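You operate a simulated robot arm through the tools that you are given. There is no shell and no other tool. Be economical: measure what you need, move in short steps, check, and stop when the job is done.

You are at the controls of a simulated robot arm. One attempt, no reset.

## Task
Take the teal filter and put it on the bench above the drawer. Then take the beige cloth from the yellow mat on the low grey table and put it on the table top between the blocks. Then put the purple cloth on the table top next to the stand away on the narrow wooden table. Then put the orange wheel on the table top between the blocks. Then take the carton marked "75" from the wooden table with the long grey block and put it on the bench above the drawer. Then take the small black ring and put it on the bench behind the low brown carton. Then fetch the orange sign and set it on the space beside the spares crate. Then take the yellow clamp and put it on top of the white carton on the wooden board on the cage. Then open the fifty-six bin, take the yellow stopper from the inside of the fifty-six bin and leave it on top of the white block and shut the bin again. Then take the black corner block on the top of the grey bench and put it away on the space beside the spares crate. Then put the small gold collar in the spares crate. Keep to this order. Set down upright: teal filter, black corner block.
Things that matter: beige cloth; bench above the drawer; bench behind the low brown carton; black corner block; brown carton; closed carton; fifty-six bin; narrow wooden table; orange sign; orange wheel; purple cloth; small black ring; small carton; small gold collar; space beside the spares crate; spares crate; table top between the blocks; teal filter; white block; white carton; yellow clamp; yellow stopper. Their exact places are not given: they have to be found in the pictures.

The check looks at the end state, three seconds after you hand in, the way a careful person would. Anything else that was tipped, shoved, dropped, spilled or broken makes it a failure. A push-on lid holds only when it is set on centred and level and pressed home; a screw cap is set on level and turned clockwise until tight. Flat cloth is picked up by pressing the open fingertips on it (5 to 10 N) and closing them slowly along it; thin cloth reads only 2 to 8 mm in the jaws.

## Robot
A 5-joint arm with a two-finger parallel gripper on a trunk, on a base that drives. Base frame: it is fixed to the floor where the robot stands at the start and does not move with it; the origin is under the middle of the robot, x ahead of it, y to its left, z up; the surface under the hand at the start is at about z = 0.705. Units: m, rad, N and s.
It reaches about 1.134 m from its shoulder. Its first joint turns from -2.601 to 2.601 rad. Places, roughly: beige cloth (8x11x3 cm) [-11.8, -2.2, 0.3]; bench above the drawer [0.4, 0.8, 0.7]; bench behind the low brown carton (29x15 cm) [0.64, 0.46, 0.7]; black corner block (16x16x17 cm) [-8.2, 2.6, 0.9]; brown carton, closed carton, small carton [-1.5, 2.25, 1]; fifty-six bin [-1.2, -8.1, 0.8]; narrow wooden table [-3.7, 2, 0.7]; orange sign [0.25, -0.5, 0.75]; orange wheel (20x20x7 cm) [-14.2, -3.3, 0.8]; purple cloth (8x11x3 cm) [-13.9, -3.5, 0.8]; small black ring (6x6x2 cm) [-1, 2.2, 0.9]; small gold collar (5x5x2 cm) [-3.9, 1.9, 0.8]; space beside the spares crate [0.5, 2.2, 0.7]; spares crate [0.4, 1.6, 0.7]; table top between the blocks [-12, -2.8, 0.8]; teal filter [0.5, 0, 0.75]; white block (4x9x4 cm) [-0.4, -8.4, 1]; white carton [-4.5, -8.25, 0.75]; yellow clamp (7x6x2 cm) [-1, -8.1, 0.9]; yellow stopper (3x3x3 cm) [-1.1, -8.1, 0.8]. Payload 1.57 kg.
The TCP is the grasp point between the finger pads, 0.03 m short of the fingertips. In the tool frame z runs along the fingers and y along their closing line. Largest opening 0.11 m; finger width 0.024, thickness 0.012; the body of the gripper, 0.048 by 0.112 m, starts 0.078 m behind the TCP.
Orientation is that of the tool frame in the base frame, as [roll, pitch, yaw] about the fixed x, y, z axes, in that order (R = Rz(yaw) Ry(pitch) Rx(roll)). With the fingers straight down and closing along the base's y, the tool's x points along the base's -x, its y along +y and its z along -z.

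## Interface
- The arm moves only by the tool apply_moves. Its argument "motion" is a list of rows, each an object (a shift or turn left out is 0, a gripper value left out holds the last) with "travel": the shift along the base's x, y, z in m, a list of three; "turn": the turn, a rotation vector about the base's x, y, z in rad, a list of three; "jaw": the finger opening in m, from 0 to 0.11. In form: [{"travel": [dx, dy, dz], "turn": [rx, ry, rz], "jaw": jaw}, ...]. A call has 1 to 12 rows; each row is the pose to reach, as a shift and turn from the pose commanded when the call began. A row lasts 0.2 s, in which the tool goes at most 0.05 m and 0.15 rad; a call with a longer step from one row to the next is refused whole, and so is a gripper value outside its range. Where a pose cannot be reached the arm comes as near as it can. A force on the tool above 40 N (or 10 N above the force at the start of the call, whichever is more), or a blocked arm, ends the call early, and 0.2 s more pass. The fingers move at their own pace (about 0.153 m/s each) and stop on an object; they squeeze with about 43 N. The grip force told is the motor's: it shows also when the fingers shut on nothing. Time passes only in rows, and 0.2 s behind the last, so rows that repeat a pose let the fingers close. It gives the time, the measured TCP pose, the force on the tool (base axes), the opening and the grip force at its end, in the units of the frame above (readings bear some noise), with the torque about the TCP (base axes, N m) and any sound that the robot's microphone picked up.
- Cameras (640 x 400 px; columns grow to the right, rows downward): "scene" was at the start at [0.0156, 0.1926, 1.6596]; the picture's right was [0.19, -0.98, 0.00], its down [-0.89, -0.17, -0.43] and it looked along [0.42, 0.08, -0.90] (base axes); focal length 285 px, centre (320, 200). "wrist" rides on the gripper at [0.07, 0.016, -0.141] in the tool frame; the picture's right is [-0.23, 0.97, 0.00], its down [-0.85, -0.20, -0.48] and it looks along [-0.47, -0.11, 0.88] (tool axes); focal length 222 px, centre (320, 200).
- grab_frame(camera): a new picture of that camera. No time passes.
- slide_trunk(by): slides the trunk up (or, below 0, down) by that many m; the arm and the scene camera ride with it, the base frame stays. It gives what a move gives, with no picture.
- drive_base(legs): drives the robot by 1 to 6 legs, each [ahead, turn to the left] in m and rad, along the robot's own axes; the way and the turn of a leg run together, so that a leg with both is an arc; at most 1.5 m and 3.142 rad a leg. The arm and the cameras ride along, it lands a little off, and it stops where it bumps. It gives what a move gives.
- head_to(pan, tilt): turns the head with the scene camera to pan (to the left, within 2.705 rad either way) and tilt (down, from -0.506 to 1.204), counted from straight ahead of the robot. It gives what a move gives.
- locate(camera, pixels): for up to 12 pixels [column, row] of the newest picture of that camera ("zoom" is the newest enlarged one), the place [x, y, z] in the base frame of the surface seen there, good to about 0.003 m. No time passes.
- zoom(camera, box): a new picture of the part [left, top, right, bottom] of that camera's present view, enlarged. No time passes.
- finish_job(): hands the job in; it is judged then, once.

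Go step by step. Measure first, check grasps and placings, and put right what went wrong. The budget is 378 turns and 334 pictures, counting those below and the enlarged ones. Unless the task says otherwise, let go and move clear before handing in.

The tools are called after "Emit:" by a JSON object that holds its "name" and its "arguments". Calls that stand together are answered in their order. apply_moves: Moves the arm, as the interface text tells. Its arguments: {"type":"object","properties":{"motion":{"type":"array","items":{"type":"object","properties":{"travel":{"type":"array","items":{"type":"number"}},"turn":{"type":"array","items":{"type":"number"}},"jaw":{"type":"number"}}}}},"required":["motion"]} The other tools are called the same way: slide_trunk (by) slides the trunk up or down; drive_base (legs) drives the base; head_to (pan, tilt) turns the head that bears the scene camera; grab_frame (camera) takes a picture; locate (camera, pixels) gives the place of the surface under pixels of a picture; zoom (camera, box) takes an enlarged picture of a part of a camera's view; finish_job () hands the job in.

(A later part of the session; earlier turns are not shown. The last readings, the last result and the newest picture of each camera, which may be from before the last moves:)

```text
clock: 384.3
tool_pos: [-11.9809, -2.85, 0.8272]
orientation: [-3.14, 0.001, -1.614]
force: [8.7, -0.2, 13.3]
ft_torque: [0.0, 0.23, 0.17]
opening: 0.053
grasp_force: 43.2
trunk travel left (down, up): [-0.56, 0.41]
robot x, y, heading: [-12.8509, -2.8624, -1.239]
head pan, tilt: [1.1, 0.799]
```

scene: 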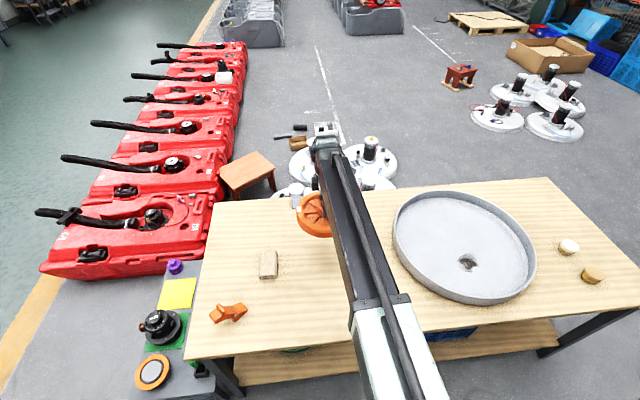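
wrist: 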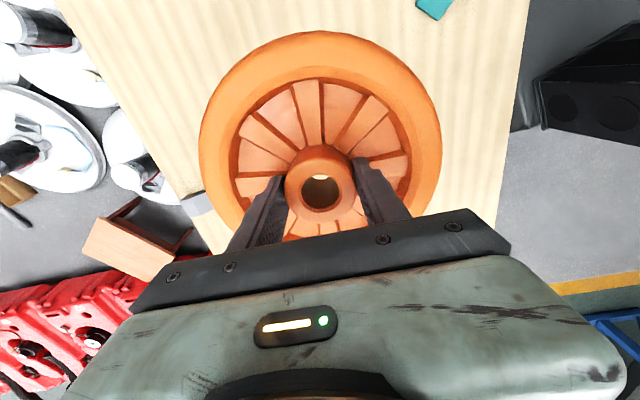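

Emit:
{"name": "apply_moves", "arguments": {"motion": [{"jaw": 0.06}, {"jaw": 0.075}, {"jaw": 0.085}, {"jaw": 0.085}]}}

Emit:
{"name": "slide_trunk", "arguments": {"by": 0.23}}

Emit:
{"name": "grab_frame", "arguments": {"camera": "wrist"}}

Emit:
{"name": "grab_frame", "arguments": {"camera": "scene"}}

```text
clock: 385.3
tool_pos: [-11.9814, -2.8501, 0.8263]
orientation: [3.14, 0.001, -1.616]
force: [-0.2, -0.2, 0.6]
ft_torque: [-0.02, 0.0, -0.01]
opening: 0.0849
grasp_force: 0.1
trunk travel left (down, up): [-0.56, 0.41]
robot x, y, heading: [-12.8497, -2.8618, -1.235]
head pan, tilt: [1.1, 0.799]
```

```text
clock: 387.8
tool_pos: [-11.9811, -2.8511, 1.0565]
orientation: [3.14, 0.0, -1.615]
force: [0.7, -0.4, 0.5]
ft_torque: [-0.04, -0.02, -0.01]
opening: 0.0848
grasp_force: 0.1
trunk travel left (down, up): [-0.79, 0.18]
robot x, y, heading: [-12.852, -2.8655, -1.238]
head pan, tilt: [1.1, 0.799]
```

```text
274 pictures are left
```

wrist: 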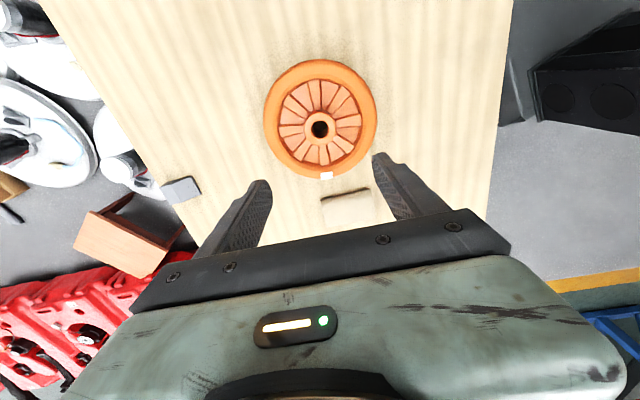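

```text
273 pictures are left
```

scene: 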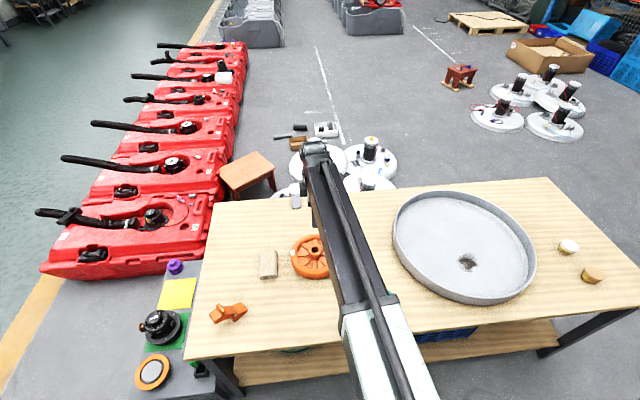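

Wheel and cloth both rest between the blocks. Next: the carton "75"; driving back out and east.

Emit:
{"name": "drive_base", "arguments": {"legs": [[0, -0.333], [-0.83, 0], [-0.83, 0], [0, 2.47], [0.9, 0], [0.9, 0]]}}

```text
clock: 411.7
tool_pos: [-12.1317, 0.9005, 1.0555]
orientation: [3.141, -0.001, 0.483]
force: [0.4, 0.1, -0.2]
ft_torque: [0.0, -0.02, -0.01]
opening: 0.085
grasp_force: 0.0
trunk travel left (down, up): [-0.79, 0.18]
robot x, y, heading: [-11.6849, 0.1564, 0.865]
head pan, tilt: [1.1, 0.799]
```

Emit:
{"name": "drive_base", "arguments": {"legs": [[0, -0.77], [1.5, 0], [1.5, 0], [1.5, 0], [1.5, 0], [1.5, 0]]}}

Emit:
{"name": "drive_base", "arguments": {"legs": [[1.1, 0], [0.8, 0]]}}

Emit:
{"name": "head_to", "arguments": {"pan": 1.0, "tilt": 0.6}}

Emit:
{"name": "grab_frame", "arguments": {"camera": "scene"}}

```text
clock: 449.1
tool_pos: [-3.986, 1.3755, 1.0562]
orientation: [3.14, 0.0, -0.344]
force: [0.2, 0.4, 0.0]
ft_torque: [0.0, -0.02, -0.02]
opening: 0.0851
grasp_force: 0.3
trunk travel left (down, up): [-0.79, 0.18]
robot x, y, heading: [-4.2277, 0.5427, 0.036]
head pan, tilt: [1.1, 0.799]
```

```text
clock: 458.5
tool_pos: [-2.1003, 1.4436, 1.0557]
orientation: [3.14, -0.001, -0.344]
force: [-0.1, -0.1, 0.2]
ft_torque: [0.0, -0.02, 0.03]
opening: 0.0849
grasp_force: 0.0
trunk travel left (down, up): [-0.79, 0.18]
robot x, y, heading: [-2.346, 0.6107, 0.032]
head pan, tilt: [1.1, 0.799]
```

```text
clock: 459.3
tool_pos: [-2.1, 1.4435, 1.056]
orientation: [3.139, -0.001, -0.346]
force: [0.5, -0.4, -0.6]
ft_torque: [-0.02, 0.0, 0.04]
opening: 0.0848
grasp_force: 0.1
trunk travel left (down, up): [-0.79, 0.18]
robot x, y, heading: [-2.3427, 0.6129, 0.025]
head pan, tilt: [1.0, 0.6]
```

```text
272 pictures are left
```

scene: 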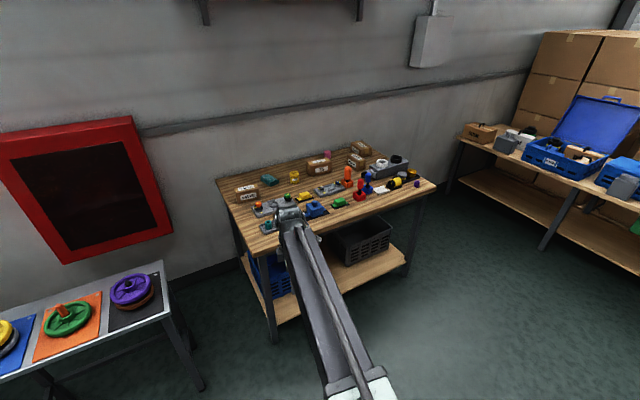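

Emit:
{"name": "zoom", "arguments": {"camera": "scene", "box": [210, 130, 450, 280]}}

Emit:
{"name": "locate", "arguments": {"camera": "scene", "pixels": [[246, 190], [318, 164], [361, 148], [357, 158], [388, 168], [436, 188], [272, 343], [218, 182], [370, 142], [300, 180], [265, 208], [415, 184]]}}

```text
2.67 times, centred on (330, 205) of scene
```

zoom: 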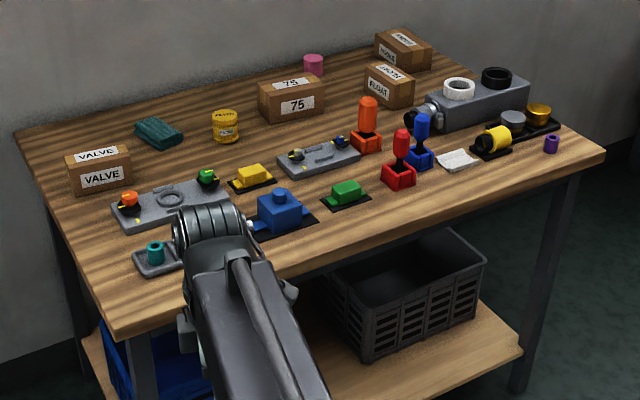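

```text
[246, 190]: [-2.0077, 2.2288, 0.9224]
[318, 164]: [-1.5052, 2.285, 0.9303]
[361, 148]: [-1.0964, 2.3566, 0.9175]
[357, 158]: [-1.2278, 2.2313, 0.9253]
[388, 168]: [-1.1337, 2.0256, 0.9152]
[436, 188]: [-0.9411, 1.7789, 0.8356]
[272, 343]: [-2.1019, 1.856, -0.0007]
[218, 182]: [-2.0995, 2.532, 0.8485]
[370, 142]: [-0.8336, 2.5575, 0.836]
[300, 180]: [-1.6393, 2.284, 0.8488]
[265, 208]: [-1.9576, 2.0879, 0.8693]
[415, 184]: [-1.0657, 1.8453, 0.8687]
```

Carton "75" is at (-1.505,2.285), top z 0.93; the black ring sits on the long grey block near (-1.07,2.08). Driving so the arm reaches the carton from the front.

Emit:
{"name": "drive_base", "arguments": {"legs": [[0, 0.73], [1.15, 0], [0, -0.442]]}}

Emit:
{"name": "grab_frame", "arguments": {"camera": "wrist"}}

Emit:
{"name": "head_to", "arguments": {"pan": 1.25, "tilt": 0.8}}

Emit:
{"name": "grab_frame", "arguments": {"camera": "scene"}}

```text
clock: 468.5
tool_pos: [-1.4674, 2.2885, 1.0555]
orientation: [3.14, 0.0, -0.083]
force: [-0.2, 0.3, 0.1]
ft_torque: [-0.03, -0.07, -0.03]
opening: 0.0851
grasp_force: 0.2
trunk travel left (down, up): [-0.79, 0.18]
robot x, y, heading: [-1.4876, 1.4215, 0.304]
head pan, tilt: [1.0, 0.6]
```

```text
270 pictures are left
```

wrist: 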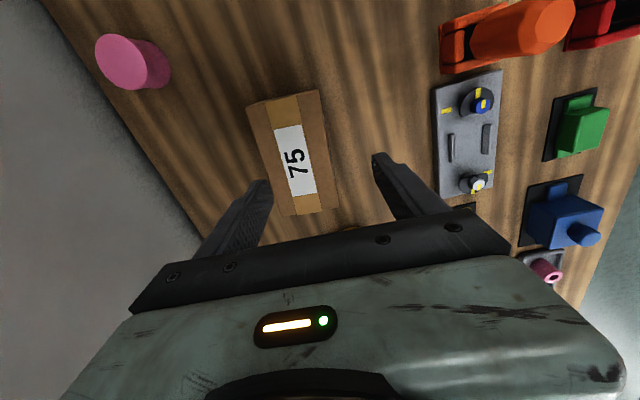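

```text
clock: 469.3
tool_pos: [-1.4667, 2.288, 1.0569]
orientation: [3.139, 0.001, -0.085]
force: [-0.2, 0.1, -0.4]
ft_torque: [0.04, 0.02, -0.02]
opening: 0.085
grasp_force: 0.0
trunk travel left (down, up): [-0.79, 0.18]
robot x, y, heading: [-1.487, 1.4151, 0.305]
head pan, tilt: [1.25, 0.799]
```

```text
269 pictures are left
```

scene: 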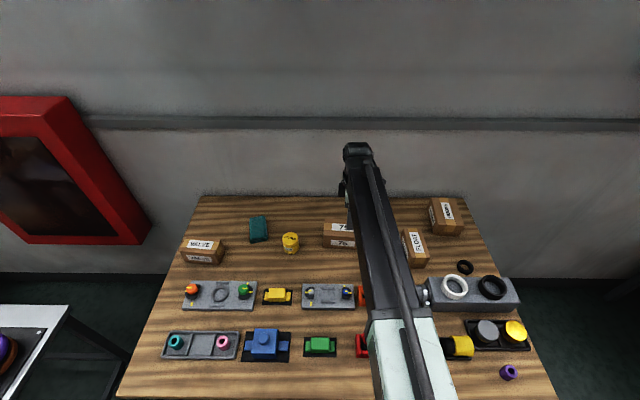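

Carton 75 lies across the jaws nicely. Measuring its top corners; also the small black ring at scene (465,267).

Emit:
{"name": "locate", "arguments": {"camera": "wrist", "pixels": [[250, 107], [316, 93], [337, 204], [285, 213], [295, 155], [320, 150], [355, 120], [350, 228], [500, 25]]}}

Emit:
{"name": "locate", "arguments": {"camera": "scene", "pixels": [[465, 261], [460, 268], [470, 268], [465, 273], [492, 282], [480, 295], [418, 250], [450, 215], [500, 270], [465, 266], [355, 150]]}}

Emit:
{"name": "zoom", "arguments": {"camera": "scene", "box": [390, 190, 540, 390]}}

```text
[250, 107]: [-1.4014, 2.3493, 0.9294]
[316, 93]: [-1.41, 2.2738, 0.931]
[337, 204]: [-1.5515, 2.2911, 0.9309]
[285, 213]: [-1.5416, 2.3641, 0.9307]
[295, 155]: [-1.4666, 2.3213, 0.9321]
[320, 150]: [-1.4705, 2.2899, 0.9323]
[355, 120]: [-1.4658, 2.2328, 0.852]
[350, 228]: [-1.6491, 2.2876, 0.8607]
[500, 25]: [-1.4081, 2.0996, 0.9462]
```

```text
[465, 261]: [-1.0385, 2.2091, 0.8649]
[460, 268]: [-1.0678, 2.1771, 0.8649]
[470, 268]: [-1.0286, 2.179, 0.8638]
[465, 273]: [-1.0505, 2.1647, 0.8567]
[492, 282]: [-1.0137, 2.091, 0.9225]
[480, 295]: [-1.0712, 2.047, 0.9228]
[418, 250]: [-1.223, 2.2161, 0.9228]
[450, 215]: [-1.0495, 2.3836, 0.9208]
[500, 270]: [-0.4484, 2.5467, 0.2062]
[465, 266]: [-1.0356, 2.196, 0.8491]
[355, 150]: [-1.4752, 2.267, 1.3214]
```

```text
2.00 times, centred on (465, 290) of scene
```

zoom: 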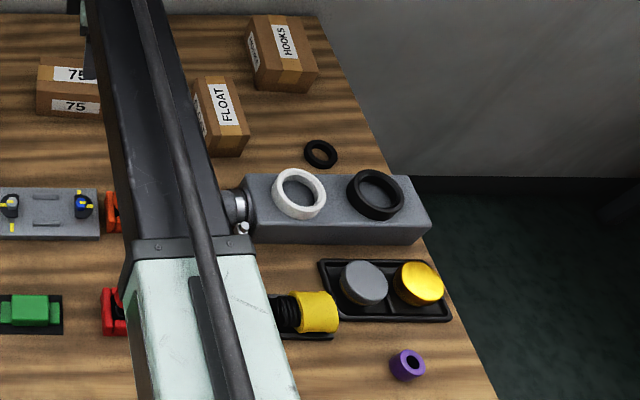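

Centre (-1.476,2.320), width 75 mm. Aligning and lowering to grasp it.

Emit:
{"name": "apply_moves", "arguments": {"motion": [{"travel": [-0.009, 0.032, 0], "turn": [0, 0, -0.03], "jaw": 0.11}, {"travel": [-0.009, 0.032, 0], "turn": [0, 0, -0.03]}, {"travel": [-0.009, 0.032, 0], "turn": [0, 0, -0.03]}]}}

Emit:
{"name": "slide_trunk", "arguments": {"by": -0.168}}

Emit:
{"name": "grab_frame", "arguments": {"camera": "wrist"}}

```text
clock: 470.1
tool_pos: [-1.4761, 2.3213, 1.0571]
orientation: [-3.14, 0.002, -0.113]
force: [0.1, -0.3, 0.2]
ft_torque: [0.01, -0.01, 0.01]
opening: 0.1099
grasp_force: 0.2
trunk travel left (down, up): [-0.79, 0.18]
robot x, y, heading: [-1.486, 1.4221, 0.308]
head pan, tilt: [1.25, 0.799]
```

```text
clock: 472.0
tool_pos: [-1.4756, 2.3202, 0.8885]
orientation: [3.139, -0.001, -0.113]
force: [-0.1, -1.0, 0.7]
ft_torque: [0.04, 0.02, 0.02]
opening: 0.1101
grasp_force: 0.0
trunk travel left (down, up): [-0.622, 0.348]
robot x, y, heading: [-1.4854, 1.4174, 0.301]
head pan, tilt: [1.25, 0.799]
```

```text
267 pictures are left
```

wrist: 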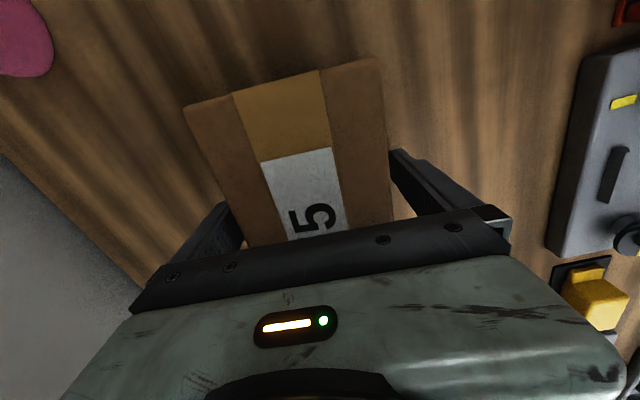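

Emit:
{"name": "apply_moves", "arguments": {"motion": [{"jaw": 0.09}, {"jaw": 0.075}, {"jaw": 0.065}, {"jaw": 0.06}, {"jaw": 0.06}]}}

Emit:
{"name": "slide_trunk", "arguments": {"by": 0.18}}

Emit:
{"name": "grab_frame", "arguments": {"camera": "wrist"}}

```text
clock: 473.2
tool_pos: [-1.4765, 2.3204, 0.8883]
orientation: [3.141, 0.001, -0.113]
force: [0.3, 1.9, 0.9]
ft_torque: [0.18, 0.01, -0.04]
opening: 0.0847
grasp_force: 42.9
trunk travel left (down, up): [-0.622, 0.348]
robot x, y, heading: [-1.4884, 1.4187, 0.302]
head pan, tilt: [1.25, 0.799]
```

```text
clock: 475.2
tool_pos: [-1.4764, 2.321, 1.0673]
orientation: [3.14, 0.001, -0.114]
force: [-0.1, -0.4, -3.1]
ft_torque: [0.01, 0.01, 0.01]
opening: 0.0848
grasp_force: 42.7
trunk travel left (down, up): [-0.802, 0.168]
robot x, y, heading: [-1.4851, 1.4198, 0.305]
head pan, tilt: [1.25, 0.799]
```

```text
266 pictures are left
```

wrist: 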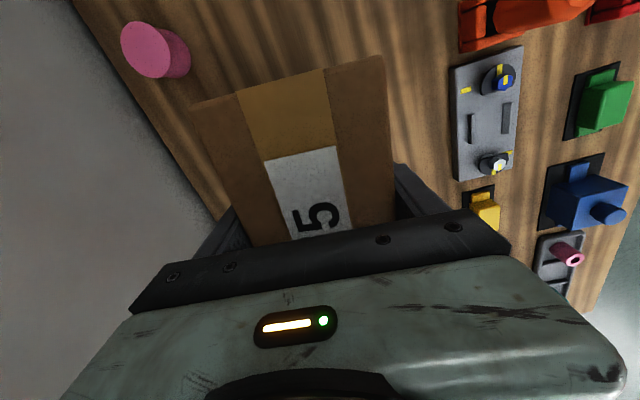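

Carton 75 held (0.085). Driving to the bench above the drawer, arm arriving straight from the front.

Emit:
{"name": "drive_base", "arguments": {"legs": [[0, -0.883], [1.062, 0], [0, -0.678]]}}

Emit:
{"name": "grab_frame", "arguments": {"camera": "scene"}}

Emit:
{"name": "grab_frame", "arguments": {"camera": "wrist"}}

```text
clock: 484.8
tool_pos: [0.3066, 0.807, 1.0689]
orientation: [3.14, 0.0, -1.696]
force: [0.1, -0.5, -3.5]
ft_torque: [-0.02, 0.03, 0.01]
opening: 0.0848
grasp_force: 43.3
trunk travel left (down, up): [-0.802, 0.168]
robot x, y, heading: [-0.5958, 0.8249, -1.278]
head pan, tilt: [1.25, 0.799]
```

```text
265 pictures are left
```

scene: 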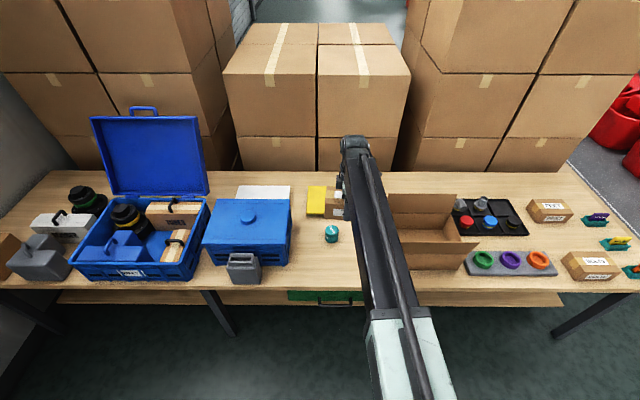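

```text
264 pictures are left
```

wrist: 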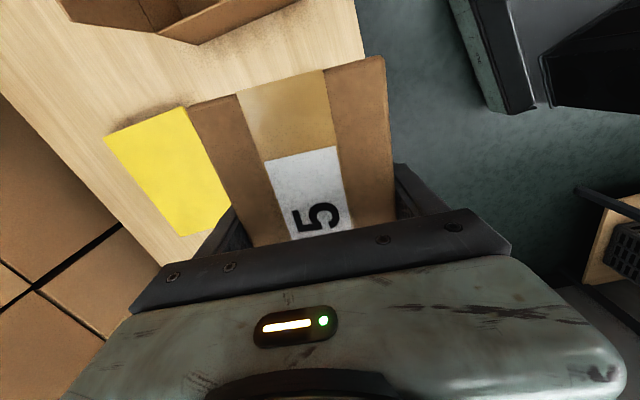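

Good position. Checking the jug, filter and flap positions before lowering at y≈0.84.

Emit:
{"name": "locate", "arguments": {"camera": "scene", "pixels": [[258, 275], [243, 260], [331, 230], [331, 242], [388, 260], [400, 255], [310, 280], [291, 255]]}}

Emit:
{"name": "apply_moves", "arguments": {"motion": [{"travel": [0, 0.03, 0]}, {"travel": [0, 0.03, 0]}]}}

Emit:
{"name": "slide_trunk", "arguments": {"by": -0.3}}

Emit:
{"name": "grab_frame", "arguments": {"camera": "scene"}}

```text
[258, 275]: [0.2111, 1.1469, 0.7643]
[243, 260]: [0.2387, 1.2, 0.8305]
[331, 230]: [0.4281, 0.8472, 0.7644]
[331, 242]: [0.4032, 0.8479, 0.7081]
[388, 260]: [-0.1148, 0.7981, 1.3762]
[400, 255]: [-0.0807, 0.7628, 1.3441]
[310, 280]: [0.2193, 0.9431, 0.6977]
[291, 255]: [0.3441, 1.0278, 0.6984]
```

```text
clock: 485.4
tool_pos: [0.3045, 0.837, 1.0676]
orientation: [3.14, 0.0, -1.696]
force: [0.6, 0.9, -3.2]
ft_torque: [-0.01, -0.01, -0.02]
opening: 0.0849
grasp_force: 43.2
trunk travel left (down, up): [-0.802, 0.168]
robot x, y, heading: [-0.6011, 0.828, -1.273]
head pan, tilt: [1.25, 0.799]
```

```text
clock: 488.4
tool_pos: [0.3055, 0.8368, 0.7677]
orientation: [3.14, 0.001, -1.695]
force: [-0.4, 0.4, -2.1]
ft_torque: [0.0, 0.0, -0.02]
opening: 0.0849
grasp_force: 43.0
trunk travel left (down, up): [-0.502, 0.468]
robot x, y, heading: [-0.6018, 0.8248, -1.273]
head pan, tilt: [1.25, 0.799]
```

```text
263 pictures are left
```

scene: 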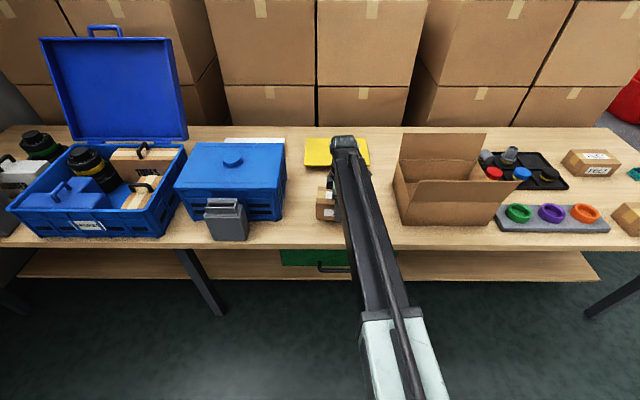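

Emit:
{"name": "slide_trunk", "arguments": {"by": -0.026}}

Emit:
{"name": "slide_trunk", "arguments": {"by": -0.005}}

Emit:
{"name": "grab_frame", "arguments": {"camera": "wrist"}}

```text
clock: 489.2
tool_pos: [0.3045, 0.8362, 0.7424]
orientation: [3.14, -0.001, -1.695]
force: [-0.4, 0.3, -2.8]
ft_torque: [-0.03, -0.02, 0.01]
opening: 0.0849
grasp_force: 42.8
trunk travel left (down, up): [-0.476, 0.494]
robot x, y, heading: [-0.5985, 0.8299, -1.268]
head pan, tilt: [1.25, 0.799]
```

```text
clock: 489.7
tool_pos: [0.3053, 0.8374, 0.7378]
orientation: [3.14, 0.001, -1.694]
force: [8.5, 1.2, 15.2]
ft_torque: [-0.14, 0.49, 0.0]
opening: 0.0849
grasp_force: 43.8
trunk travel left (down, up): [-0.471, 0.499]
robot x, y, heading: [-0.5989, 0.8244, -1.27]
head pan, tilt: [1.25, 0.799]
```

```text
262 pictures are left
```

wrist: 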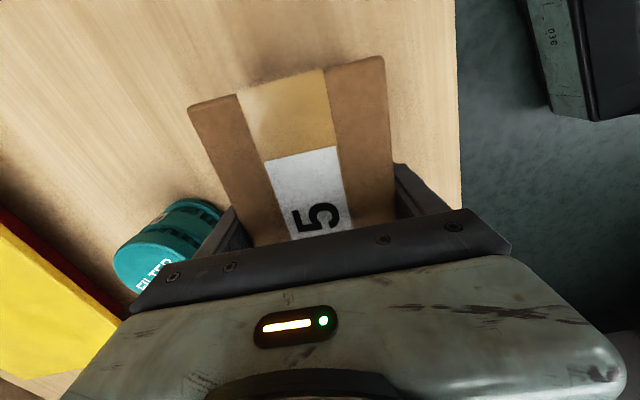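

Down on the bench. Opening just to 0.098 so the finger stays off the filter, then lifting.

Emit:
{"name": "apply_moves", "arguments": {"motion": [{"jaw": 0.09}, {"jaw": 0.098}, {"jaw": 0.098}]}}

Emit:
{"name": "slide_trunk", "arguments": {"by": 0.33}}

Emit:
{"name": "grab_frame", "arguments": {"camera": "wrist"}}

```text
clock: 490.5
tool_pos: [0.3034, 0.8377, 0.7382]
orientation: [3.14, 0.001, -1.693]
force: [0.2, 0.1, -0.3]
ft_torque: [-0.02, -0.01, 0.01]
opening: 0.0981
grasp_force: 0.0
trunk travel left (down, up): [-0.471, 0.499]
robot x, y, heading: [-0.5961, 0.8286, -1.274]
head pan, tilt: [1.25, 0.799]
```

```text
clock: 493.8
tool_pos: [0.3046, 0.8363, 1.0675]
orientation: [3.14, 0.001, -1.695]
force: [0.4, 0.1, -0.4]
ft_torque: [-0.02, -0.05, -0.01]
opening: 0.0978
grasp_force: 0.2
trunk travel left (down, up): [-0.801, 0.169]
robot x, y, heading: [-0.5978, 0.8283, -1.273]
head pan, tilt: [1.25, 0.799]
```

```text
261 pictures are left
```

wrist: 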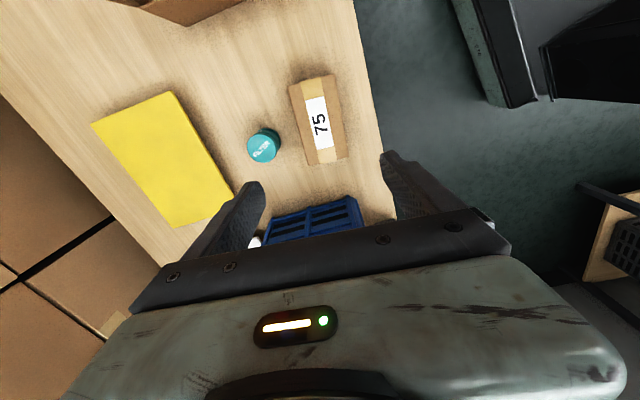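

Carton 75 and filter both stand well above the drawer. Now the small black ring at (-1.047,2.187): reversing back to the wooden table.

Emit:
{"name": "drive_base", "arguments": {"legs": [[0, 0.461], [-0.65, 0], [0, 1.1]]}}

Emit:
{"name": "grab_frame", "arguments": {"camera": "wrist"}}

```text
clock: 501.4
tool_pos: [-1.02, 2.2014, 1.0675]
orientation: [-3.141, 0.001, -0.152]
force: [-0.8, 1.3, 0.7]
ft_torque: [0.04, -0.01, -0.03]
opening: 0.0979
grasp_force: 0.0
trunk travel left (down, up): [-0.801, 0.169]
robot x, y, heading: [-1.0433, 1.3158, 0.254]
head pan, tilt: [1.25, 0.799]
```

```text
260 pictures are left
```

wrist: 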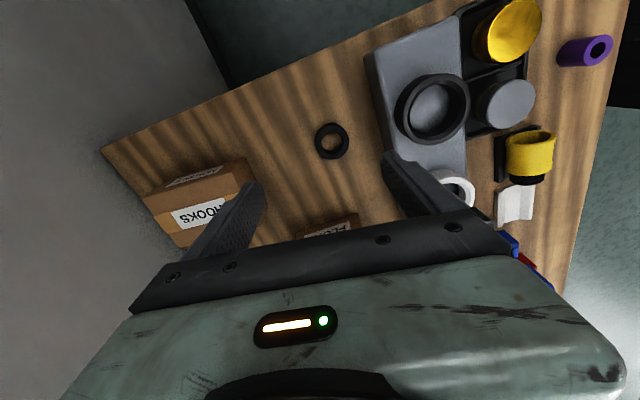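

The ring is at wrist (332,141). Jaw along y would be tight against the grey block, so I'll close along x. Measuring precisely first.

Emit:
{"name": "zoom", "arguments": {"camera": "wrist", "box": [270, 90, 430, 190]}}

Emit:
{"name": "locate", "arguments": {"camera": "wrist", "pixels": [[332, 124], [332, 157], [316, 141], [348, 140], [320, 141], [344, 140], [332, 141], [366, 55], [383, 135], [330, 215], [395, 160]]}}

```text
4.00 times, centred on (350, 140) of wrist
```

zoom: 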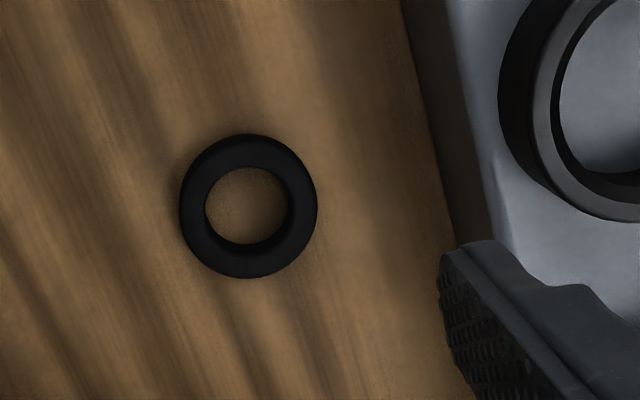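

```text
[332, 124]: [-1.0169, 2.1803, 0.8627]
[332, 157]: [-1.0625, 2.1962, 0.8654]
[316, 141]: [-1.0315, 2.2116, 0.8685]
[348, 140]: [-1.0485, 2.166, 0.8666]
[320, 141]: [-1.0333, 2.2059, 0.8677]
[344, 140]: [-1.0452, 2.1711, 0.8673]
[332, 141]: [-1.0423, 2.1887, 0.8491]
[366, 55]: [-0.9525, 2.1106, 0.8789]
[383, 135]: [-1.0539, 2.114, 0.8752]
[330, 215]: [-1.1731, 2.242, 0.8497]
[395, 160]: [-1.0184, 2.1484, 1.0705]
```

Ring centre (-1.040,2.188), top z 0.867. Spinning -1.42 rad, then down to z 0.883.

Emit:
{"name": "apply_moves", "arguments": {"motion": [{"travel": [-0.02, -0.0135, 0], "turn": [0, 0, -0.14], "jaw": 0.085}, {"travel": [-0.02, -0.0135, 0], "turn": [0, 0, -0.285]}, {"travel": [-0.02, -0.0135, 0], "turn": [0, 0, -0.43]}, {"travel": [-0.02, -0.0135, 0], "turn": [0, 0, -0.575]}, {"travel": [-0.02, -0.0135, 0], "turn": [0, 0, -0.72]}, {"travel": [-0.02, -0.0135, 0], "turn": [0, 0, -0.865]}, {"travel": [-0.02, -0.0135, 0], "turn": [0, 0, -1.01]}, {"travel": [-0.02, -0.0135, 0], "turn": [0, 0, -1.155]}, {"travel": [-0.02, -0.0135, 0], "turn": [0, 0, -1.3]}, {"travel": [-0.02, -0.0135, 0], "turn": [0, 0, -1.42]}, {"travel": [-0.02, -0.0135, 0], "turn": [0, 0, -1.42]}]}}

Emit:
{"name": "slide_trunk", "arguments": {"by": -0.14}}

Emit:
{"name": "grab_frame", "arguments": {"camera": "wrist"}}

```text
clock: 503.8
tool_pos: [-1.0404, 2.1887, 1.0689]
orientation: [3.139, 0.002, -1.575]
force: [-0.1, -0.2, -0.2]
ft_torque: [-0.03, -0.01, 0.01]
opening: 0.0852
grasp_force: 0.2
trunk travel left (down, up): [-0.801, 0.169]
robot x, y, heading: [-1.0387, 1.3142, 0.253]
head pan, tilt: [1.25, 0.799]
```

```text
clock: 505.5
tool_pos: [-1.0407, 2.1878, 0.9283]
orientation: [3.14, 0.001, -1.573]
force: [0.0, 0.4, 0.0]
ft_torque: [-0.01, 0.01, -0.02]
opening: 0.0851
grasp_force: 0.1
trunk travel left (down, up): [-0.661, 0.309]
robot x, y, heading: [-1.0392, 1.3167, 0.261]
head pan, tilt: [1.25, 0.799]
```

```text
258 pictures are left
```

wrist: 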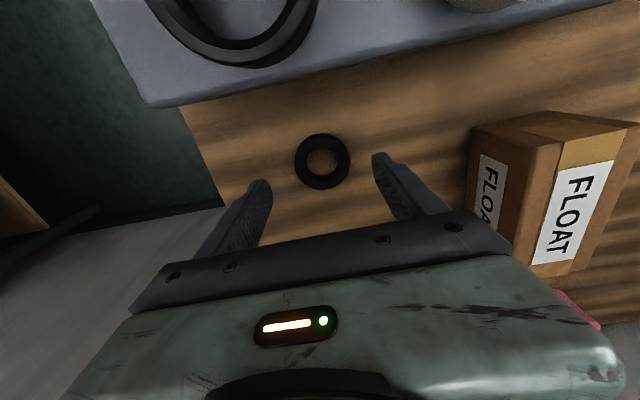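

Emit:
{"name": "slide_trunk", "arguments": {"by": -0.045}}

Emit:
{"name": "apply_moves", "arguments": {"motion": [{"jaw": 0.07}, {"jaw": 0.06}, {"jaw": 0.05}, {"jaw": 0.045}, {"jaw": 0.045}]}}

Emit:
{"name": "grab_frame", "arguments": {"camera": "wrist"}}

```text
clock: 506.4
tool_pos: [-1.0403, 2.1877, 0.8831]
orientation: [3.141, 0.0, -1.576]
force: [-0.2, 0.9, 0.3]
ft_torque: [0.0, 0.02, 0.01]
opening: 0.0849
grasp_force: 0.0
trunk travel left (down, up): [-0.616, 0.354]
robot x, y, heading: [-1.0414, 1.3178, 0.254]
head pan, tilt: [1.25, 0.799]
```

```text
clock: 507.6
tool_pos: [-1.0407, 2.1877, 0.8825]
orientation: [3.14, 0.0, -1.574]
force: [0.5, 0.1, -0.2]
ft_torque: [-0.05, -0.05, 0.0]
opening: 0.0523
grasp_force: 43.4
trunk travel left (down, up): [-0.616, 0.354]
robot x, y, heading: [-1.0398, 1.3119, 0.253]
head pan, tilt: [1.25, 0.799]
```

```text
257 pictures are left
```

wrist: 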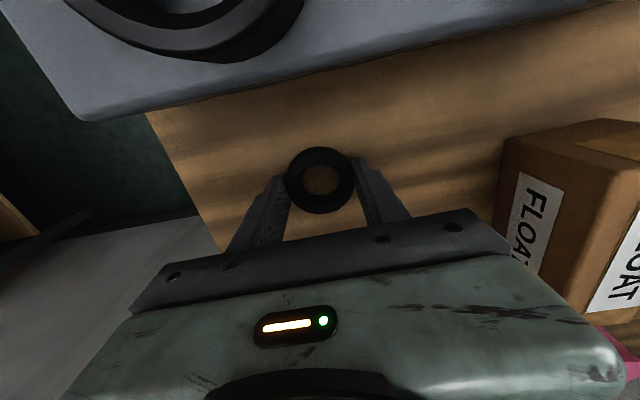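

Ring gripped (0.052). Before going to the spot behind the brown carton (flap top z≈0.92), I need the boom's underside height; lifting and measuring the boom's flank.

Emit:
{"name": "slide_trunk", "arguments": {"by": 0.19}}

Emit:
{"name": "head_to", "arguments": {"pan": 1.6, "tilt": 0.75}}

Emit:
{"name": "zoom", "arguments": {"camera": "scene", "box": [320, 80, 640, 400]}}

```text
clock: 509.6
tool_pos: [-1.0404, 2.1883, 1.0723]
orientation: [3.139, 0.001, -1.573]
force: [0.5, -0.8, 0.9]
ft_torque: [0.01, -0.01, -0.01]
opening: 0.0522
grasp_force: 42.7
trunk travel left (down, up): [-0.806, 0.164]
robot x, y, heading: [-1.0368, 1.3107, 0.253]
head pan, tilt: [1.25, 0.799]
```

```text
clock: 510.5
tool_pos: [-1.0409, 2.1882, 1.072]
orientation: [3.14, 0.0, -1.574]
force: [-0.5, -0.1, -0.5]
ft_torque: [-0.02, 0.02, -0.01]
opening: 0.0527
grasp_force: 42.9
trunk travel left (down, up): [-0.806, 0.164]
robot x, y, heading: [-1.0408, 1.3159, 0.256]
head pan, tilt: [1.6, 0.75]
```

```text
1.25 times, centred on (480, 240) of scene
```

zoom: 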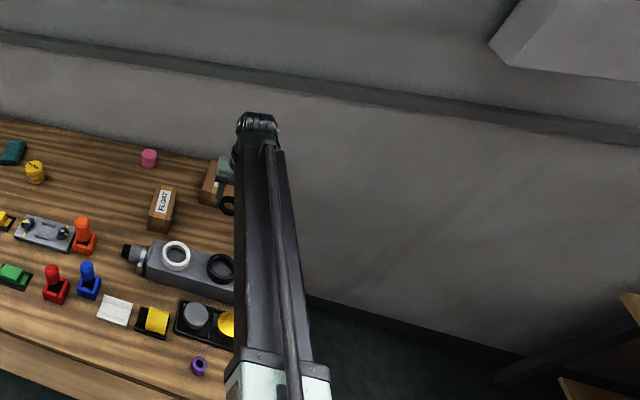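

Emit:
{"name": "zoom", "arguments": {"camera": "scene", "box": [460, 120, 580, 320]}}

Emit:
{"name": "locate", "arguments": {"camera": "zoom", "pixels": [[235, 60], [200, 60], [320, 100], [270, 150], [262, 200], [258, 250], [275, 300], [300, 200], [330, 200], [350, 250], [255, 330]]}}

```text
2.00 times, centred on (520, 220) of scene
```

zoom: 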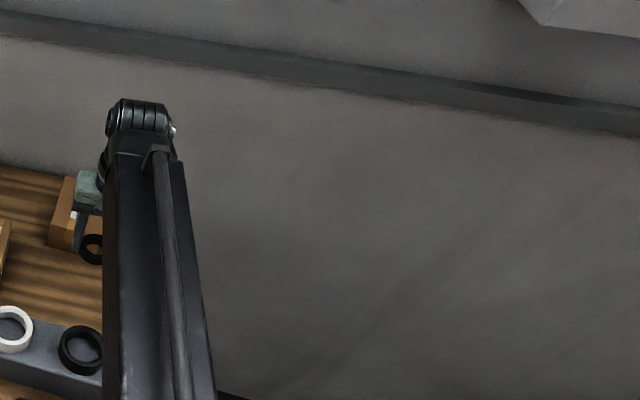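

```text
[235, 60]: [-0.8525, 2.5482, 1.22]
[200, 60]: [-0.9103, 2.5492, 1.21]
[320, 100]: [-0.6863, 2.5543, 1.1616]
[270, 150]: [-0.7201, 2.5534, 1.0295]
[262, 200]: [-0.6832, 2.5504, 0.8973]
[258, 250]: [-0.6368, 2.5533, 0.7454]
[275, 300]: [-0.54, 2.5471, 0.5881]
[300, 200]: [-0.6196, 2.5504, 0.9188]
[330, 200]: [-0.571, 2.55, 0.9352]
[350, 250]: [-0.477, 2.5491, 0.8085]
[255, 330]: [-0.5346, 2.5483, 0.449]
```

Emit:
{"name": "locate", "arguments": {"camera": "zoom", "pixels": [[104, 230], [106, 230], [110, 230], [116, 230], [122, 230], [140, 230], [105, 300], [109, 300], [114, 300], [120, 300], [105, 370], [110, 370]]}}

```text
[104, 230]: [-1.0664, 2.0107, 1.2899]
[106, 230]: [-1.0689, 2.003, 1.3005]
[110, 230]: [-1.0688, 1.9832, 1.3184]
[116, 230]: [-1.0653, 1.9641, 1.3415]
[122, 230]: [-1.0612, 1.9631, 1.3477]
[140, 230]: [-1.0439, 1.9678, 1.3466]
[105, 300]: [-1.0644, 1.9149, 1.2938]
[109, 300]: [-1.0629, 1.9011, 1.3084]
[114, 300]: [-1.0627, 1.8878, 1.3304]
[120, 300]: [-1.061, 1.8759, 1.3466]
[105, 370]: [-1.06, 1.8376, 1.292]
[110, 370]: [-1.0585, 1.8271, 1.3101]
```

Boom underside is about 0.215 above the TCP, so at placing height (0.733) it would pass ~2.6 cm over the flaps. I'll bring the arm straight over the carton and look before lowering.

Emit:
{"name": "drive_base", "arguments": {"legs": [[0, -1.085], [1.157, 0], [0, -0.486]]}}

Emit:
{"name": "head_to", "arguments": {"pan": 1.0, "tilt": 0.95}}

Emit:
{"name": "grab_frame", "arguments": {"camera": "scene"}}

Emit:
{"name": "grab_frame", "arguments": {"camera": "wrist"}}

```text
clock: 520.4
tool_pos: [0.6065, 0.4908, 1.0715]
orientation: [3.141, 0.0, -3.133]
force: [-0.4, -0.1, -0.1]
ft_torque: [-0.01, 0.01, 0.0]
opening: 0.0525
grasp_force: 43.2
trunk travel left (down, up): [-0.806, 0.164]
robot x, y, heading: [-0.2759, 0.4785, -1.3]
head pan, tilt: [1.6, 0.75]
```

```text
clock: 521.4
tool_pos: [0.6056, 0.4912, 1.0723]
orientation: [-3.141, -0.001, -3.131]
force: [0.5, -1.1, -0.7]
ft_torque: [0.01, 0.01, 0.01]
opening: 0.052
grasp_force: 42.7
trunk travel left (down, up): [-0.806, 0.164]
robot x, y, heading: [-0.276, 0.4781, -1.294]
head pan, tilt: [1.0, 0.949]
```

```text
254 pictures are left
```

scene: 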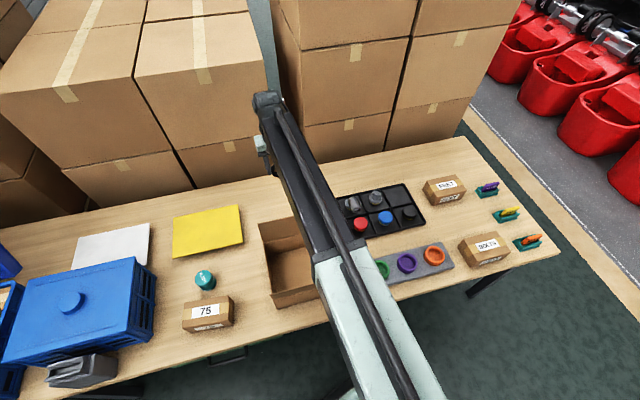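

```text
253 pictures are left
```

wrist: 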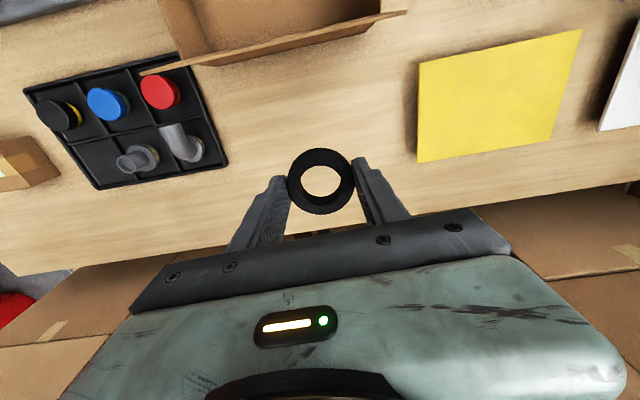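

Space behind the carton is clear in the wrist view. Measuring the flap edge, the tray corner and the big cartons.

Emit:
{"name": "locate", "arguments": {"camera": "wrist", "pixels": [[150, 70], [280, 45], [400, 13], [230, 40], [220, 160], [420, 160], [300, 120], [160, 235], [560, 200], [225, 175]]}}

Emit:
{"name": "locate", "arguments": {"camera": "scene", "pixels": [[262, 225], [275, 220], [268, 285], [300, 180], [285, 240], [180, 200], [200, 150], [320, 150], [250, 200], [275, 305], [318, 295]]}}

```text
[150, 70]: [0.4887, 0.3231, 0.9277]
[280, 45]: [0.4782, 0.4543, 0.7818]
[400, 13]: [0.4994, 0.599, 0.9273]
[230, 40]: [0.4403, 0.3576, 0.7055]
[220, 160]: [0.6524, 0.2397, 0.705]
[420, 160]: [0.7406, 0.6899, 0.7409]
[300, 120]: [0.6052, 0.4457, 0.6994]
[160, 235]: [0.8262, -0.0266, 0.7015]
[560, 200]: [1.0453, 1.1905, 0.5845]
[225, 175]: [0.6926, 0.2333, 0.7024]
```

```text
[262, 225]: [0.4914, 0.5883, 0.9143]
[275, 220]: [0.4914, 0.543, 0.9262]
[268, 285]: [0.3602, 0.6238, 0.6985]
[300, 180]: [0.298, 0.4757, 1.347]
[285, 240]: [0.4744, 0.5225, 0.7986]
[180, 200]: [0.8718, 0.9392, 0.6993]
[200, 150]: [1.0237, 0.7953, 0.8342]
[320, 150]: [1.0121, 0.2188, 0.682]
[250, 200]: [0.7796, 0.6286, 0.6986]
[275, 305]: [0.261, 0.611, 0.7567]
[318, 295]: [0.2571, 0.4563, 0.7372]
```

Flap tops are at z 0.927, so ~2 cm margin under the boom. I'll move to (0.635,0.47) and lower in steps.

Emit:
{"name": "apply_moves", "arguments": {"motion": [{"travel": [0.015, -0.01, 0]}, {"travel": [0.028, -0.02, 0]}, {"travel": [0.028, -0.02, 0]}]}}

Emit:
{"name": "slide_trunk", "arguments": {"by": -0.3}}

Emit:
{"name": "grab_frame", "arguments": {"camera": "scene"}}

Emit:
{"name": "grab_frame", "arguments": {"camera": "wrist"}}

```text
clock: 522.2
tool_pos: [0.6338, 0.4711, 1.0725]
orientation: [3.141, 0.0, -3.131]
force: [0.4, 0.0, -0.2]
ft_torque: [-0.04, 0.01, -0.01]
opening: 0.0523
grasp_force: 43.4
trunk travel left (down, up): [-0.806, 0.164]
robot x, y, heading: [-0.2719, 0.4779, -1.296]
head pan, tilt: [1.0, 0.949]
```

```text
clock: 525.2
tool_pos: [0.6341, 0.471, 0.7722]
orientation: [-3.14, 0.002, -3.13]
force: [0.1, -0.2, -0.2]
ft_torque: [0.03, -0.03, 0.0]
opening: 0.0524
grasp_force: 43.3
trunk travel left (down, up): [-0.506, 0.464]
robot x, y, heading: [-0.274, 0.4793, -1.292]
head pan, tilt: [1.0, 0.949]
```

```text
252 pictures are left
```

scene: 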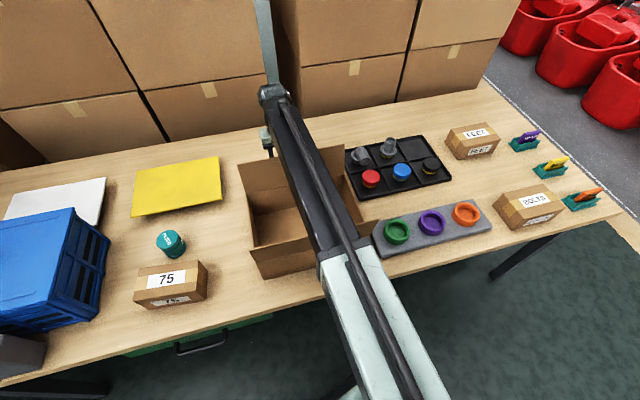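

```text
251 pictures are left
```

wrist: 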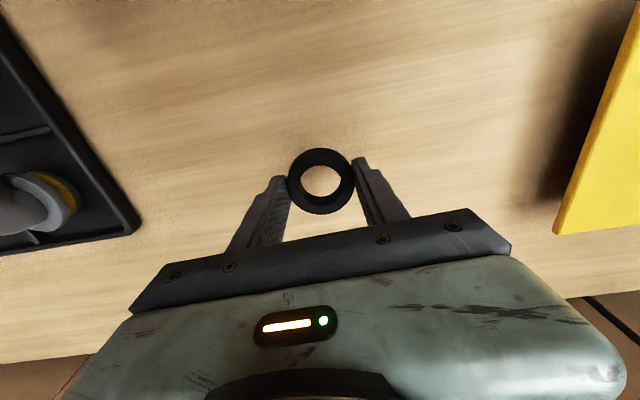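

Clear so far. I'll zoom on the boom/sleeve over the carton front to measure flank undersides and flap tops at this height (TCP 0.772).

Emit:
{"name": "zoom", "arguments": {"camera": "scene", "box": [240, 80, 400, 290]}}

Emit:
{"name": "locate", "arguments": {"camera": "scene", "pixels": [[322, 272], [321, 262], [323, 280], [318, 250], [310, 225], [305, 215], [295, 175], [345, 148], [338, 150], [372, 232], [268, 262], [312, 245]]}}

```text
1.90 times, centred on (320, 185) of scene
```

zoom: 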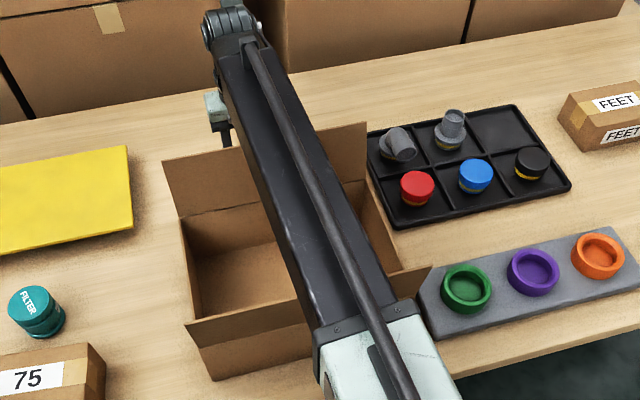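

```text
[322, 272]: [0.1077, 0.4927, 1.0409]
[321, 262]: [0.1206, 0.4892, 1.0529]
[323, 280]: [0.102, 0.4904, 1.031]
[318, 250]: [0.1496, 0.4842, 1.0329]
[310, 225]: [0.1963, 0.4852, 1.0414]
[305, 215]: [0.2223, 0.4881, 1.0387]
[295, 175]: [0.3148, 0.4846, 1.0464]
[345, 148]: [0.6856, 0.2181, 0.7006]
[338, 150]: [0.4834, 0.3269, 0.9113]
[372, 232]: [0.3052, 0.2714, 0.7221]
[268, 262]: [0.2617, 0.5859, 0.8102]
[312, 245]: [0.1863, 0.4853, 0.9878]
```

Boom underside is 0.988 now; after the last 3.9 cm it's 0.949, over flaps at 0.927. Lowering.

Emit:
{"name": "slide_trunk", "arguments": {"by": -0.034}}

Emit:
{"name": "slide_trunk", "arguments": {"by": -0.005}}

```text
clock: 526.0
tool_pos: [0.6341, 0.4714, 0.738]
orientation: [3.141, 0.003, -3.131]
force: [-0.3, -1.0, -0.1]
ft_torque: [0.03, -0.02, -0.02]
opening: 0.0522
grasp_force: 42.8
trunk travel left (down, up): [-0.472, 0.498]
robot x, y, heading: [-0.2725, 0.4766, -1.298]
head pan, tilt: [1.0, 0.949]
```

```text
clock: 526.5
tool_pos: [0.6334, 0.4707, 0.7324]
orientation: [-3.141, 0.001, -3.131]
force: [-0.7, 0.3, 0.5]
ft_torque: [0.01, -0.01, 0.0]
opening: 0.0524
grasp_force: 42.6
trunk travel left (down, up): [-0.467, 0.503]
robot x, y, heading: [-0.2702, 0.4781, -1.298]
head pan, tilt: [1.0, 0.949]
```

Ring is within a millimetre or two of the bench. Releasing and lifting.

Emit:
{"name": "apply_moves", "arguments": {"motion": [{"jaw": 0.06}, {"jaw": 0.08}, {"jaw": 0.085}]}}

Emit:
{"name": "slide_trunk", "arguments": {"by": 0.34}}

Emit:
{"name": "grab_frame", "arguments": {"camera": "wrist"}}

Emit:
{"name": "grab_frame", "arguments": {"camera": "scene"}}

```text
clock: 527.3
tool_pos: [0.6344, 0.4707, 0.7322]
orientation: [3.141, -0.002, -3.132]
force: [0.6, -0.3, -0.4]
ft_torque: [0.0, -0.01, -0.02]
opening: 0.0851
grasp_force: 0.0
trunk travel left (down, up): [-0.467, 0.503]
robot x, y, heading: [-0.2725, 0.476, -1.296]
head pan, tilt: [1.0, 0.949]
```

```text
clock: 530.7
tool_pos: [0.6341, 0.4701, 1.0738]
orientation: [-3.141, 0.001, -3.133]
force: [-0.4, -0.6, -0.8]
ft_torque: [0.0, 0.0, 0.01]
opening: 0.085
grasp_force: 0.0
trunk travel left (down, up): [-0.807, 0.163]
robot x, y, heading: [-0.2685, 0.4789, -1.296]
head pan, tilt: [1.0, 0.949]
```

```text
249 pictures are left
```

wrist: 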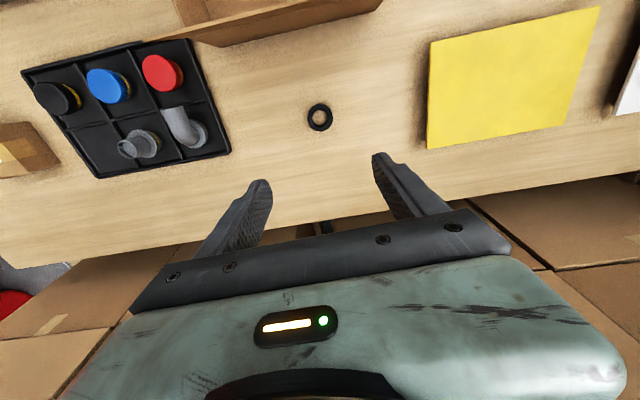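

```text
248 pictures are left
```

scene: 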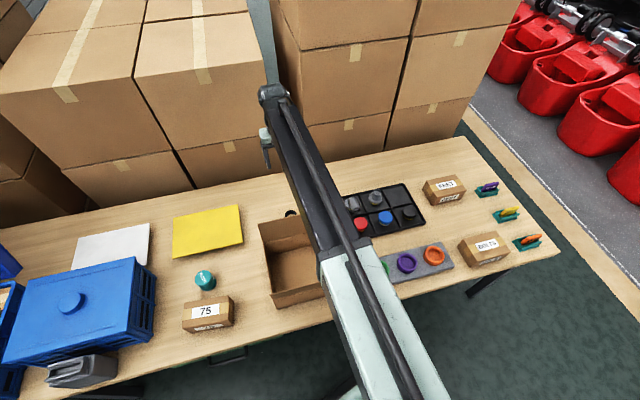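

Ring rests behind the brown carton. Next the orange sign at scene (530,240); zooming in.

Emit:
{"name": "zoom", "arguments": {"camera": "scene", "box": [460, 170, 560, 260]}}

Emit:
{"name": "locate", "arguments": {"camera": "zoom", "pixels": [[460, 335], [440, 320], [490, 295], [420, 345], [520, 325], [400, 210], [500, 180], [300, 80], [380, 60]]}}

```text
4.44 times, centred on (510, 215) of scene
```

zoom: 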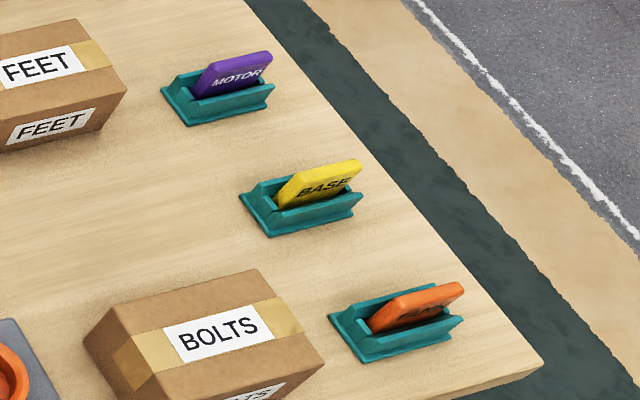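

```text
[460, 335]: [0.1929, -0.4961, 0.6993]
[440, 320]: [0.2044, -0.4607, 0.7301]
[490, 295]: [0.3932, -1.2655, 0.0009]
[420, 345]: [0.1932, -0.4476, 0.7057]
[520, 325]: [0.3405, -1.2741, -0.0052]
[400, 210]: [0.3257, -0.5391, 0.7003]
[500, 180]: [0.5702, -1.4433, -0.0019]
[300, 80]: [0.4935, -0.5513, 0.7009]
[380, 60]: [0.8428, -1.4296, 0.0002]
```

The orange sign is a plate standing in a slotted teal holder near (0.205,-0.46). Driving so the arm comes over it from the front.

Emit:
{"name": "drive_base", "arguments": {"legs": [[0, -0.687], [1.025, 0], [0, 0.7]]}}

Emit:
{"name": "grab_frame", "arguments": {"camera": "wrist"}}

Emit:
{"name": "grab_frame", "arguments": {"camera": "scene"}}

```text
clock: 539.6
tool_pos: [0.2119, -0.4714, 1.075]
orientation: [-3.14, 0.002, 3.141]
force: [0.3, -0.5, 0.1]
ft_torque: [-0.03, -0.04, 0.02]
opening: 0.0852
grasp_force: 0.0
trunk travel left (down, up): [-0.807, 0.163]
robot x, y, heading: [-0.6811, -0.4503, -1.326]
head pan, tilt: [1.0, 0.949]
```

```text
246 pictures are left
```

wrist: 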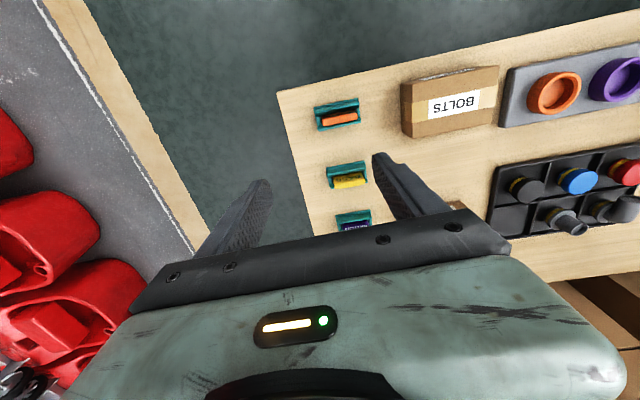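

```text
245 pictures are left
```

scene: 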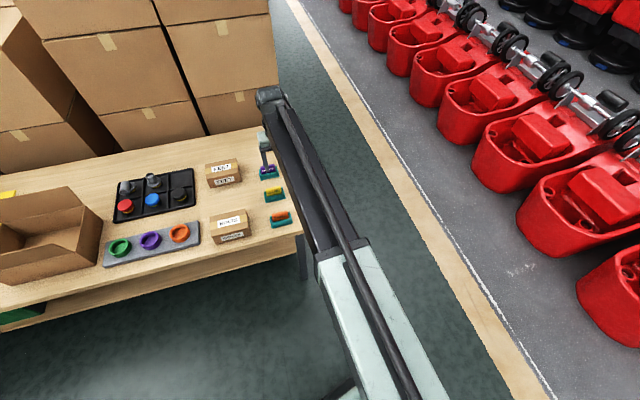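

Emit:
{"name": "zoom", "arguments": {"camera": "wrist", "box": [300, 85, 400, 145]}}

Emit:
{"name": "locate", "arguments": {"camera": "wrist", "pixels": [[322, 117], [340, 116], [356, 114], [340, 121], [318, 107], [358, 99], [320, 128], [362, 120], [340, 107], [322, 124]]}}

Emit:
{"name": "zoom", "arguments": {"camera": "scene", "box": [240, 190, 310, 240]}}

```text
6.40 times, centred on (350, 115) of wrist
```

zoom: 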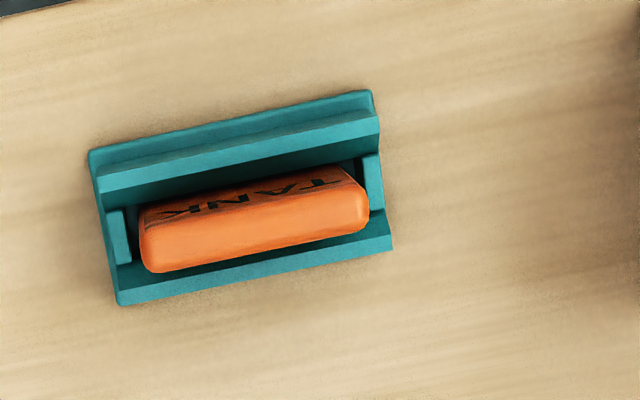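

```text
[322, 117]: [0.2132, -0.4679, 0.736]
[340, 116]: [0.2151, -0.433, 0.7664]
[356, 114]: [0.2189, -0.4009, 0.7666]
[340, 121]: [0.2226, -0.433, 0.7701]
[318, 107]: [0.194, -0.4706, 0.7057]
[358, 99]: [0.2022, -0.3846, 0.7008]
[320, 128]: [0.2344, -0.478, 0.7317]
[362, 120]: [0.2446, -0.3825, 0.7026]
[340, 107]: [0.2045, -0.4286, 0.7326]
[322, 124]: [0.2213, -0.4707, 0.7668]
```

```text
8.00 times, centred on (275, 215) of scene
```

zoom: 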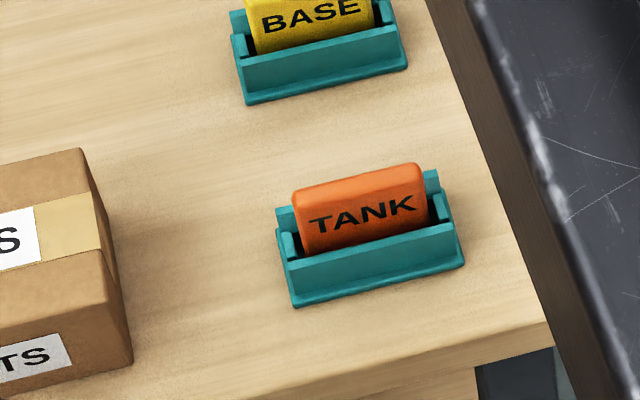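

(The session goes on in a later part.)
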